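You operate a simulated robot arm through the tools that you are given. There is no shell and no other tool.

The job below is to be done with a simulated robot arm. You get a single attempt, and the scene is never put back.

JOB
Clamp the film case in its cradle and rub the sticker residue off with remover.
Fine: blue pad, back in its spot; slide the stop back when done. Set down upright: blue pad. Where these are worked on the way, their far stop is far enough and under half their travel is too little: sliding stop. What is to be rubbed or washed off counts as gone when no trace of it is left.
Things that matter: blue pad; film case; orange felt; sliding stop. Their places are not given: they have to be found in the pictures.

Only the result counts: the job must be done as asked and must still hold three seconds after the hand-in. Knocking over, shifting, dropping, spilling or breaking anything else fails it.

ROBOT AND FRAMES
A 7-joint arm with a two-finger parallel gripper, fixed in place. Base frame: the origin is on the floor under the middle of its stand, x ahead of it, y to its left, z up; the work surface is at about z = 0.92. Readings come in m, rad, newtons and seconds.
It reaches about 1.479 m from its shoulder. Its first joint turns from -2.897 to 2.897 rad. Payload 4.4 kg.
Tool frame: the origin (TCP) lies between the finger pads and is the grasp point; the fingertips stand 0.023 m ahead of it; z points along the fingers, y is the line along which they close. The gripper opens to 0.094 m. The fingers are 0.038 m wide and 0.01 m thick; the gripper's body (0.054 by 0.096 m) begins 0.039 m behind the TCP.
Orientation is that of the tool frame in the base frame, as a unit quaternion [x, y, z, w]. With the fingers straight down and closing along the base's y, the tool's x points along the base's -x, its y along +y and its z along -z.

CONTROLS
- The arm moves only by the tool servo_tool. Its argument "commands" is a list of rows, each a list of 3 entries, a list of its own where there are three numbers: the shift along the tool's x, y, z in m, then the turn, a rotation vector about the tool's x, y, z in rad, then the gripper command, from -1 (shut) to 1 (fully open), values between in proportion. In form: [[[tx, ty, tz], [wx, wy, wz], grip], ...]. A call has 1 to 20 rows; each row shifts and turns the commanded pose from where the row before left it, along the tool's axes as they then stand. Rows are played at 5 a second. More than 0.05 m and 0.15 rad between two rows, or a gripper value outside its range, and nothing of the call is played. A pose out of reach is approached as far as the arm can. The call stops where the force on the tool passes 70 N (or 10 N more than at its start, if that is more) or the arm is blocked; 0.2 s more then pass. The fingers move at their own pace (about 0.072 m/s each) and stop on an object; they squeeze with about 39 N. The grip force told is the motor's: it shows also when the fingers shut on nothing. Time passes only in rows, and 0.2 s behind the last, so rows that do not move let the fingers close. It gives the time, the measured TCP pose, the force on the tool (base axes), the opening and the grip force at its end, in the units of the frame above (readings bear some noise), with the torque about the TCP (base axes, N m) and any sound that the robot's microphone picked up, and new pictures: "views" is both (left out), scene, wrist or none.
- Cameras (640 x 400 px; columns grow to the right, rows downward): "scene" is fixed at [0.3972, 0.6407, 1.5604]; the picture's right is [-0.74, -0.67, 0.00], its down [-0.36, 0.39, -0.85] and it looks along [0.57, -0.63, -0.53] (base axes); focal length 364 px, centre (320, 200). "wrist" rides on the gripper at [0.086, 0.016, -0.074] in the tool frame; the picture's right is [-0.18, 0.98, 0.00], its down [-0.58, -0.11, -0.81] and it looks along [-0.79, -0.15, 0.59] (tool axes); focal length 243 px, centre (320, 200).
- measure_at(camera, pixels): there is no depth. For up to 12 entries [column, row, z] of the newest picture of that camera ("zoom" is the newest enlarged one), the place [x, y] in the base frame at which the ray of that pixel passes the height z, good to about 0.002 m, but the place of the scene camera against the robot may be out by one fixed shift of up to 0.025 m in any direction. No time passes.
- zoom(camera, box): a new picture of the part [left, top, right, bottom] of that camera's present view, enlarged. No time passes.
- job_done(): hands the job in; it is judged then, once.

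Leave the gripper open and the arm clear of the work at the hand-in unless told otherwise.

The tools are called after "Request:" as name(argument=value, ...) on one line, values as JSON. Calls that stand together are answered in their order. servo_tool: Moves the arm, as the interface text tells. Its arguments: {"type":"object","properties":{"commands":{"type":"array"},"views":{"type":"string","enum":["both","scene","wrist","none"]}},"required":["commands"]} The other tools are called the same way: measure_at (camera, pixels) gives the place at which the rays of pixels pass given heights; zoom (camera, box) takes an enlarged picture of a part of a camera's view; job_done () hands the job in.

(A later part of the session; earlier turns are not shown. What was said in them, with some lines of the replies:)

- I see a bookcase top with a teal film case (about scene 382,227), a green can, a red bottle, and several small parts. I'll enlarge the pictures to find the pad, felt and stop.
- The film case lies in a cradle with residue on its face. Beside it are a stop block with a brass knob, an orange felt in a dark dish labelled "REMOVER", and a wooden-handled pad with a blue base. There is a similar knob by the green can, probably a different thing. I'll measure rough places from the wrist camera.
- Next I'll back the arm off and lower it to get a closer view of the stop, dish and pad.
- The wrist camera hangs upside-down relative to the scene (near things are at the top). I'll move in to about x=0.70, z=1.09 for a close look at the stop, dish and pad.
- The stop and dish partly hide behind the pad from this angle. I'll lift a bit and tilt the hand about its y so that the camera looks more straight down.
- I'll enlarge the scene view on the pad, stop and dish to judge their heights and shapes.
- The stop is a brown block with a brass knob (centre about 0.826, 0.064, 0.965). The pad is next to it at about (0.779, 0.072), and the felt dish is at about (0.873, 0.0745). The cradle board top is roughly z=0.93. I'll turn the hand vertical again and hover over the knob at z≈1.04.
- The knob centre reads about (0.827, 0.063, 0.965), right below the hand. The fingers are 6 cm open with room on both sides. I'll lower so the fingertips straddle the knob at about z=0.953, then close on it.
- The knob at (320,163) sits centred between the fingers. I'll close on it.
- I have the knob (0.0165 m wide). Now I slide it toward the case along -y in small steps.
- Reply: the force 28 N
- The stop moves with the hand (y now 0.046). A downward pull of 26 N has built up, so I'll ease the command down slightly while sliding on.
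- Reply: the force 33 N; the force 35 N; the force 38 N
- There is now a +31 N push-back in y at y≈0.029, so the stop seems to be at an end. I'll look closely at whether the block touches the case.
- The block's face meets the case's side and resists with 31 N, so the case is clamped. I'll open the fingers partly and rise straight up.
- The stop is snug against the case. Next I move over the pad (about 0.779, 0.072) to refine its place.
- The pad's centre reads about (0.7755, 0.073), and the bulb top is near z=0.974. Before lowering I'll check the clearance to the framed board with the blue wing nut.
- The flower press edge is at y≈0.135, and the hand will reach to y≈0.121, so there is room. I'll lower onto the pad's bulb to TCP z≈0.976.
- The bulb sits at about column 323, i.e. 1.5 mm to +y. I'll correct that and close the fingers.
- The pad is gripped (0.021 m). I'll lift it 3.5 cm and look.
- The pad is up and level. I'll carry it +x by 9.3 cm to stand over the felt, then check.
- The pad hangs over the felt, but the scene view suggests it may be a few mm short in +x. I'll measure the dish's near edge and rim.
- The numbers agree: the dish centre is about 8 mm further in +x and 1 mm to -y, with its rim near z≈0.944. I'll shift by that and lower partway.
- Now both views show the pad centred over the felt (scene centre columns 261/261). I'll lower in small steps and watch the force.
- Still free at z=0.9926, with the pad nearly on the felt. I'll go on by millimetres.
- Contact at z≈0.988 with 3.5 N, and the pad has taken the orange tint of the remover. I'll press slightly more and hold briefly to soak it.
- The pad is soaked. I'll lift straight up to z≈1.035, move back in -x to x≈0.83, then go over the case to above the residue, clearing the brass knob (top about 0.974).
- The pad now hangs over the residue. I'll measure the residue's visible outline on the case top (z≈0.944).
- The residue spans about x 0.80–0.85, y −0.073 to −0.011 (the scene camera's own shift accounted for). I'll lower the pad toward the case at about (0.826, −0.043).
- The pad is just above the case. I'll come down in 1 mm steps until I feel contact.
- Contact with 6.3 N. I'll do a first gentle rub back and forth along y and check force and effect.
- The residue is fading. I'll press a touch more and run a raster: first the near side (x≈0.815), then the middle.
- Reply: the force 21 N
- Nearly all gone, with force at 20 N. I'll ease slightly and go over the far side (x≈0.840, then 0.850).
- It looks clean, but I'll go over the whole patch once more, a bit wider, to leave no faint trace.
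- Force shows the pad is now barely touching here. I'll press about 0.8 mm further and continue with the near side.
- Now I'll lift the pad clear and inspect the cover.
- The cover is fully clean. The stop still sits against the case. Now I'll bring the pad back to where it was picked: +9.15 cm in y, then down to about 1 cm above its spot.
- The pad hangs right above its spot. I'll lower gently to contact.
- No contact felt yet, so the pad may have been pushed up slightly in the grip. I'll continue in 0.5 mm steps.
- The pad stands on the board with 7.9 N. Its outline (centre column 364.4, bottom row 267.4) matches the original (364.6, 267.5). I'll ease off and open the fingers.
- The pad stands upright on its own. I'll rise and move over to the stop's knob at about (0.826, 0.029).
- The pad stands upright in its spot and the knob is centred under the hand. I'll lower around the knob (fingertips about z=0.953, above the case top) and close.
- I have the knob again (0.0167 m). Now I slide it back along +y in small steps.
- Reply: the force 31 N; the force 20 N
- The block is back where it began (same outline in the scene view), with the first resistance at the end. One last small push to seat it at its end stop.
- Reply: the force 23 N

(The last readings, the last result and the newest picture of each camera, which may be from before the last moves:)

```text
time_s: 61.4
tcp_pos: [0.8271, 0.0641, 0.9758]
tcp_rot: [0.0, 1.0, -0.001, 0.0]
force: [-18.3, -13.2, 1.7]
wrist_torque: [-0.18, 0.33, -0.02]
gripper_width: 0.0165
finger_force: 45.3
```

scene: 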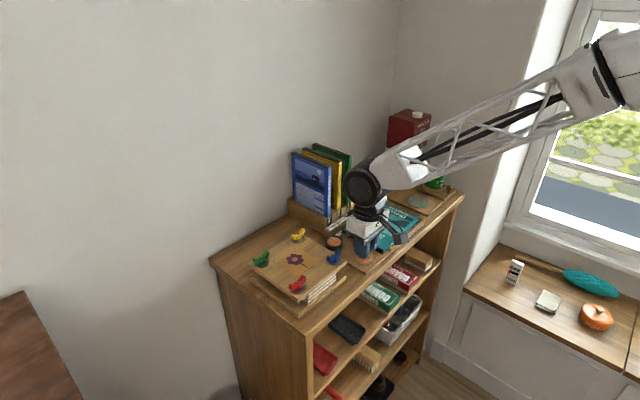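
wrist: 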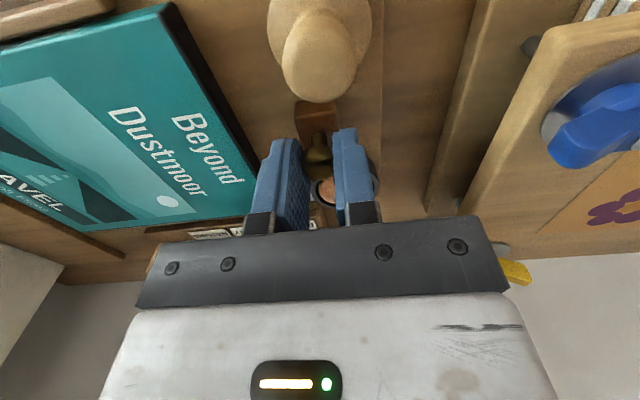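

Resistance rose to 13 N, so it is at its end stop. I'll open the fingers to about 6 cm and rise straight up and away.

Request:
servo_tool(commands=[[[0, 0, 0], [0, 0, 0], 0.1], [[0, 0, 0], [0, 0, 0], 0.2], [[0, 0, 0], [0, 0, 0], 0.2], [[0, 0, -0.015], [0, 0, 0], 0.2], [[0, 0, -0.04], [0, 0, 0], 0.2], [[0, 0, -0.045], [0, 0, 0], 0.2], [[0.03, 0, -0.04], [0, 0, 0], 0.5], [[0.03, 0, -0.04], [0, 0, 0], 1], [[0.04, 0, -0.02], [0, 0, 0], 1], [[0, 0, 0], [0, 0, 0], 1]], views="both")

Request:
zoom(camera="scene", box=[320, 225, 392, 275])

Request:
zoom(camera="scene", box=[335, 190, 455, 265])

Request:
zoom(camera="wrist", box=[120, 40, 420, 230])

```text
time_s: 63.6
tcp_pos: [0.7284, 0.0661, 1.178]
tcp_rot: [0.0, 1.0, 0.001, 0.001]
force: [1.0, -0.4, -0.6]
wrist_torque: [0.01, -0.02, 0.0]
gripper_width: 0.0941
finger_force: 0.1
```

scene: 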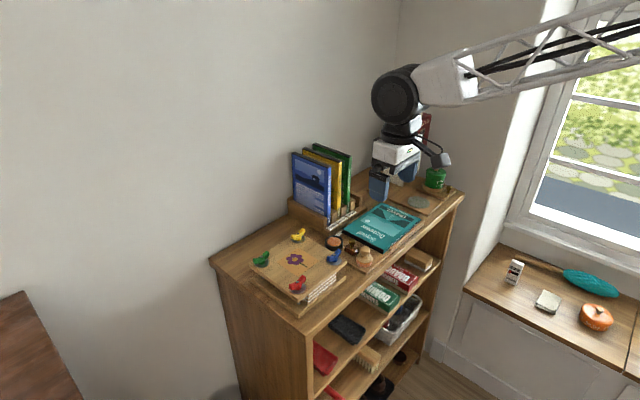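
wrist: 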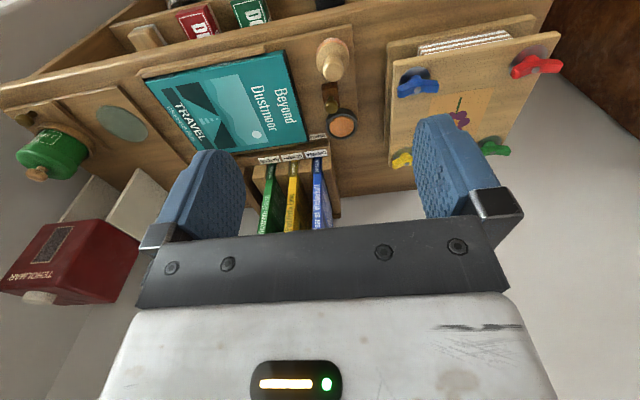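

```text
8.00 times, centred on (356, 250) of scene
```

zoom: 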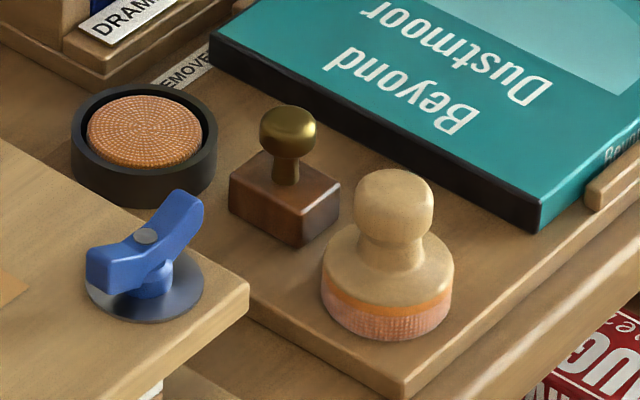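

```text
5.33 times, centred on (395, 228) of scene
```

zoom: 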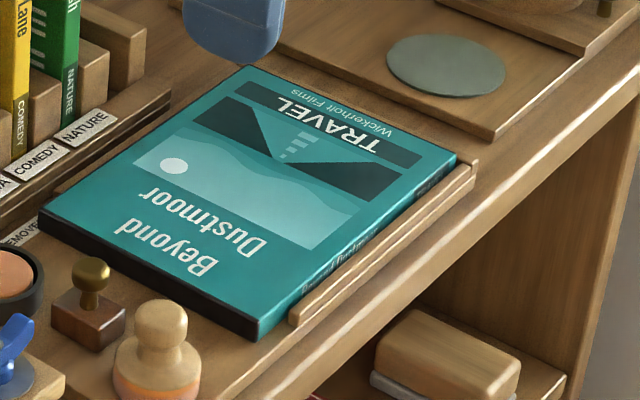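

```text
2.11 times, centred on (270, 135) of wrist
```

zoom: 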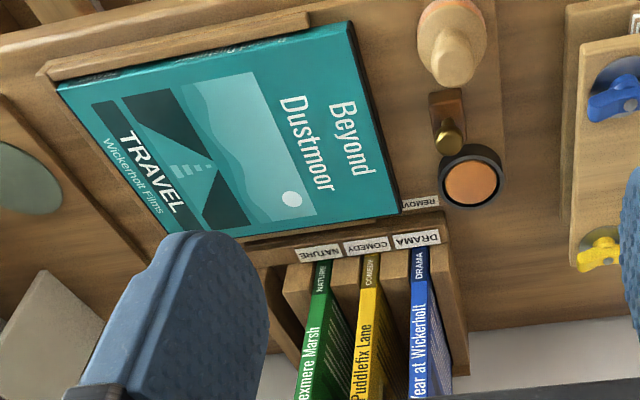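

Everything is back in place: stop at its start, pad upright in its spot, case unmoved, hand open and clear. One last close look at the cover for traces.

Request:
zoom(camera="scene", box=[355, 212, 405, 250])

```text
10.53 times, centred on (380, 231) of scene
```

zoom: 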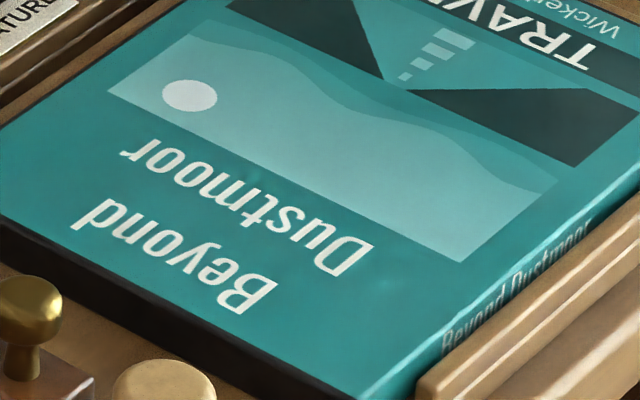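

There might be tiny faint specks near (255,176) and (380,285) of this enlargement, so I'll look closer.

Request:
zoom(camera="scene", box=[366, 222, 382, 233])

Request:
zoom(camera="scene", box=[376, 230, 396, 245])

Request:
zoom(camera="wrist", box=[210, 60, 310, 150])

```text
16.00 times, centred on (374, 228) of scene
```

zoom: 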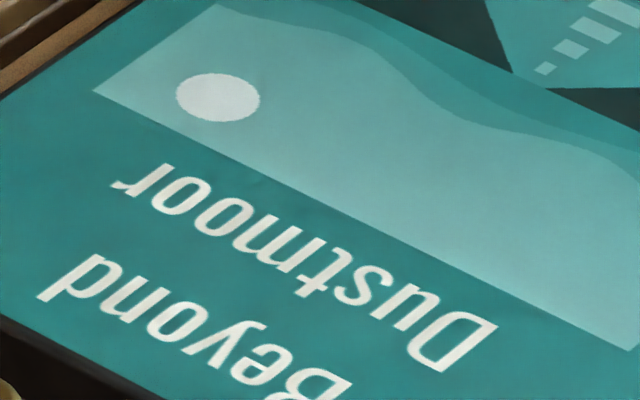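

```text
16.00 times, centred on (386, 238) of scene
```

zoom: 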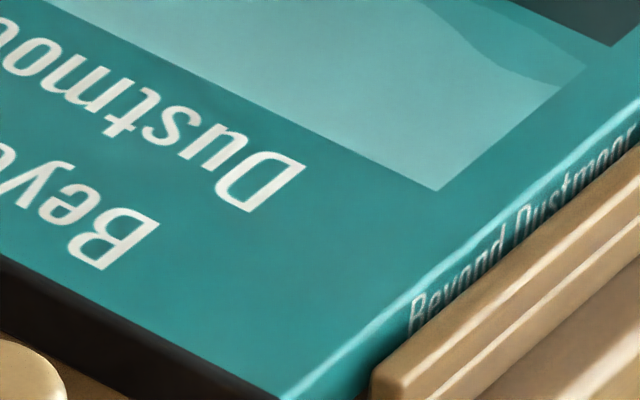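

```text
4.44 times, centred on (260, 105) of wrist
```

zoom: 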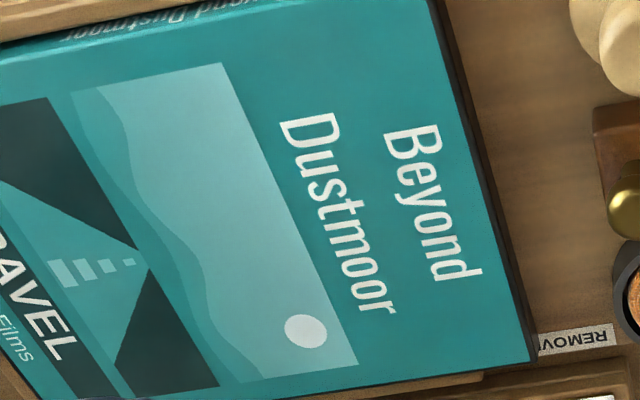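

The cover shows no trace from either camera; the specks were only picture noise. The pad is upright in its spot, the stop is back, the gripper is open and the arm is clear, so I'm handing in.

Request:
job_done()

```text
The job is handed in.
```

The job is handed in. The film case was clamped, the sticker residue was rubbed off with remover, and everything was put back.

- **Residue:** no trace shows on the cover in close-ups from either camera.
- **Blue pad:** it stands upright in its spot, within about a millimetre of where it started. Its blue base still shows the orange tint from the remover.
- **Sliding stop:** it slid against the case for the rubbing and is now back at its starting end stop.
- **Everything else:** I saw nothing else knocked over or moved. The case is still in its cradle, the gripper is open and the arm is clear of the shelf.
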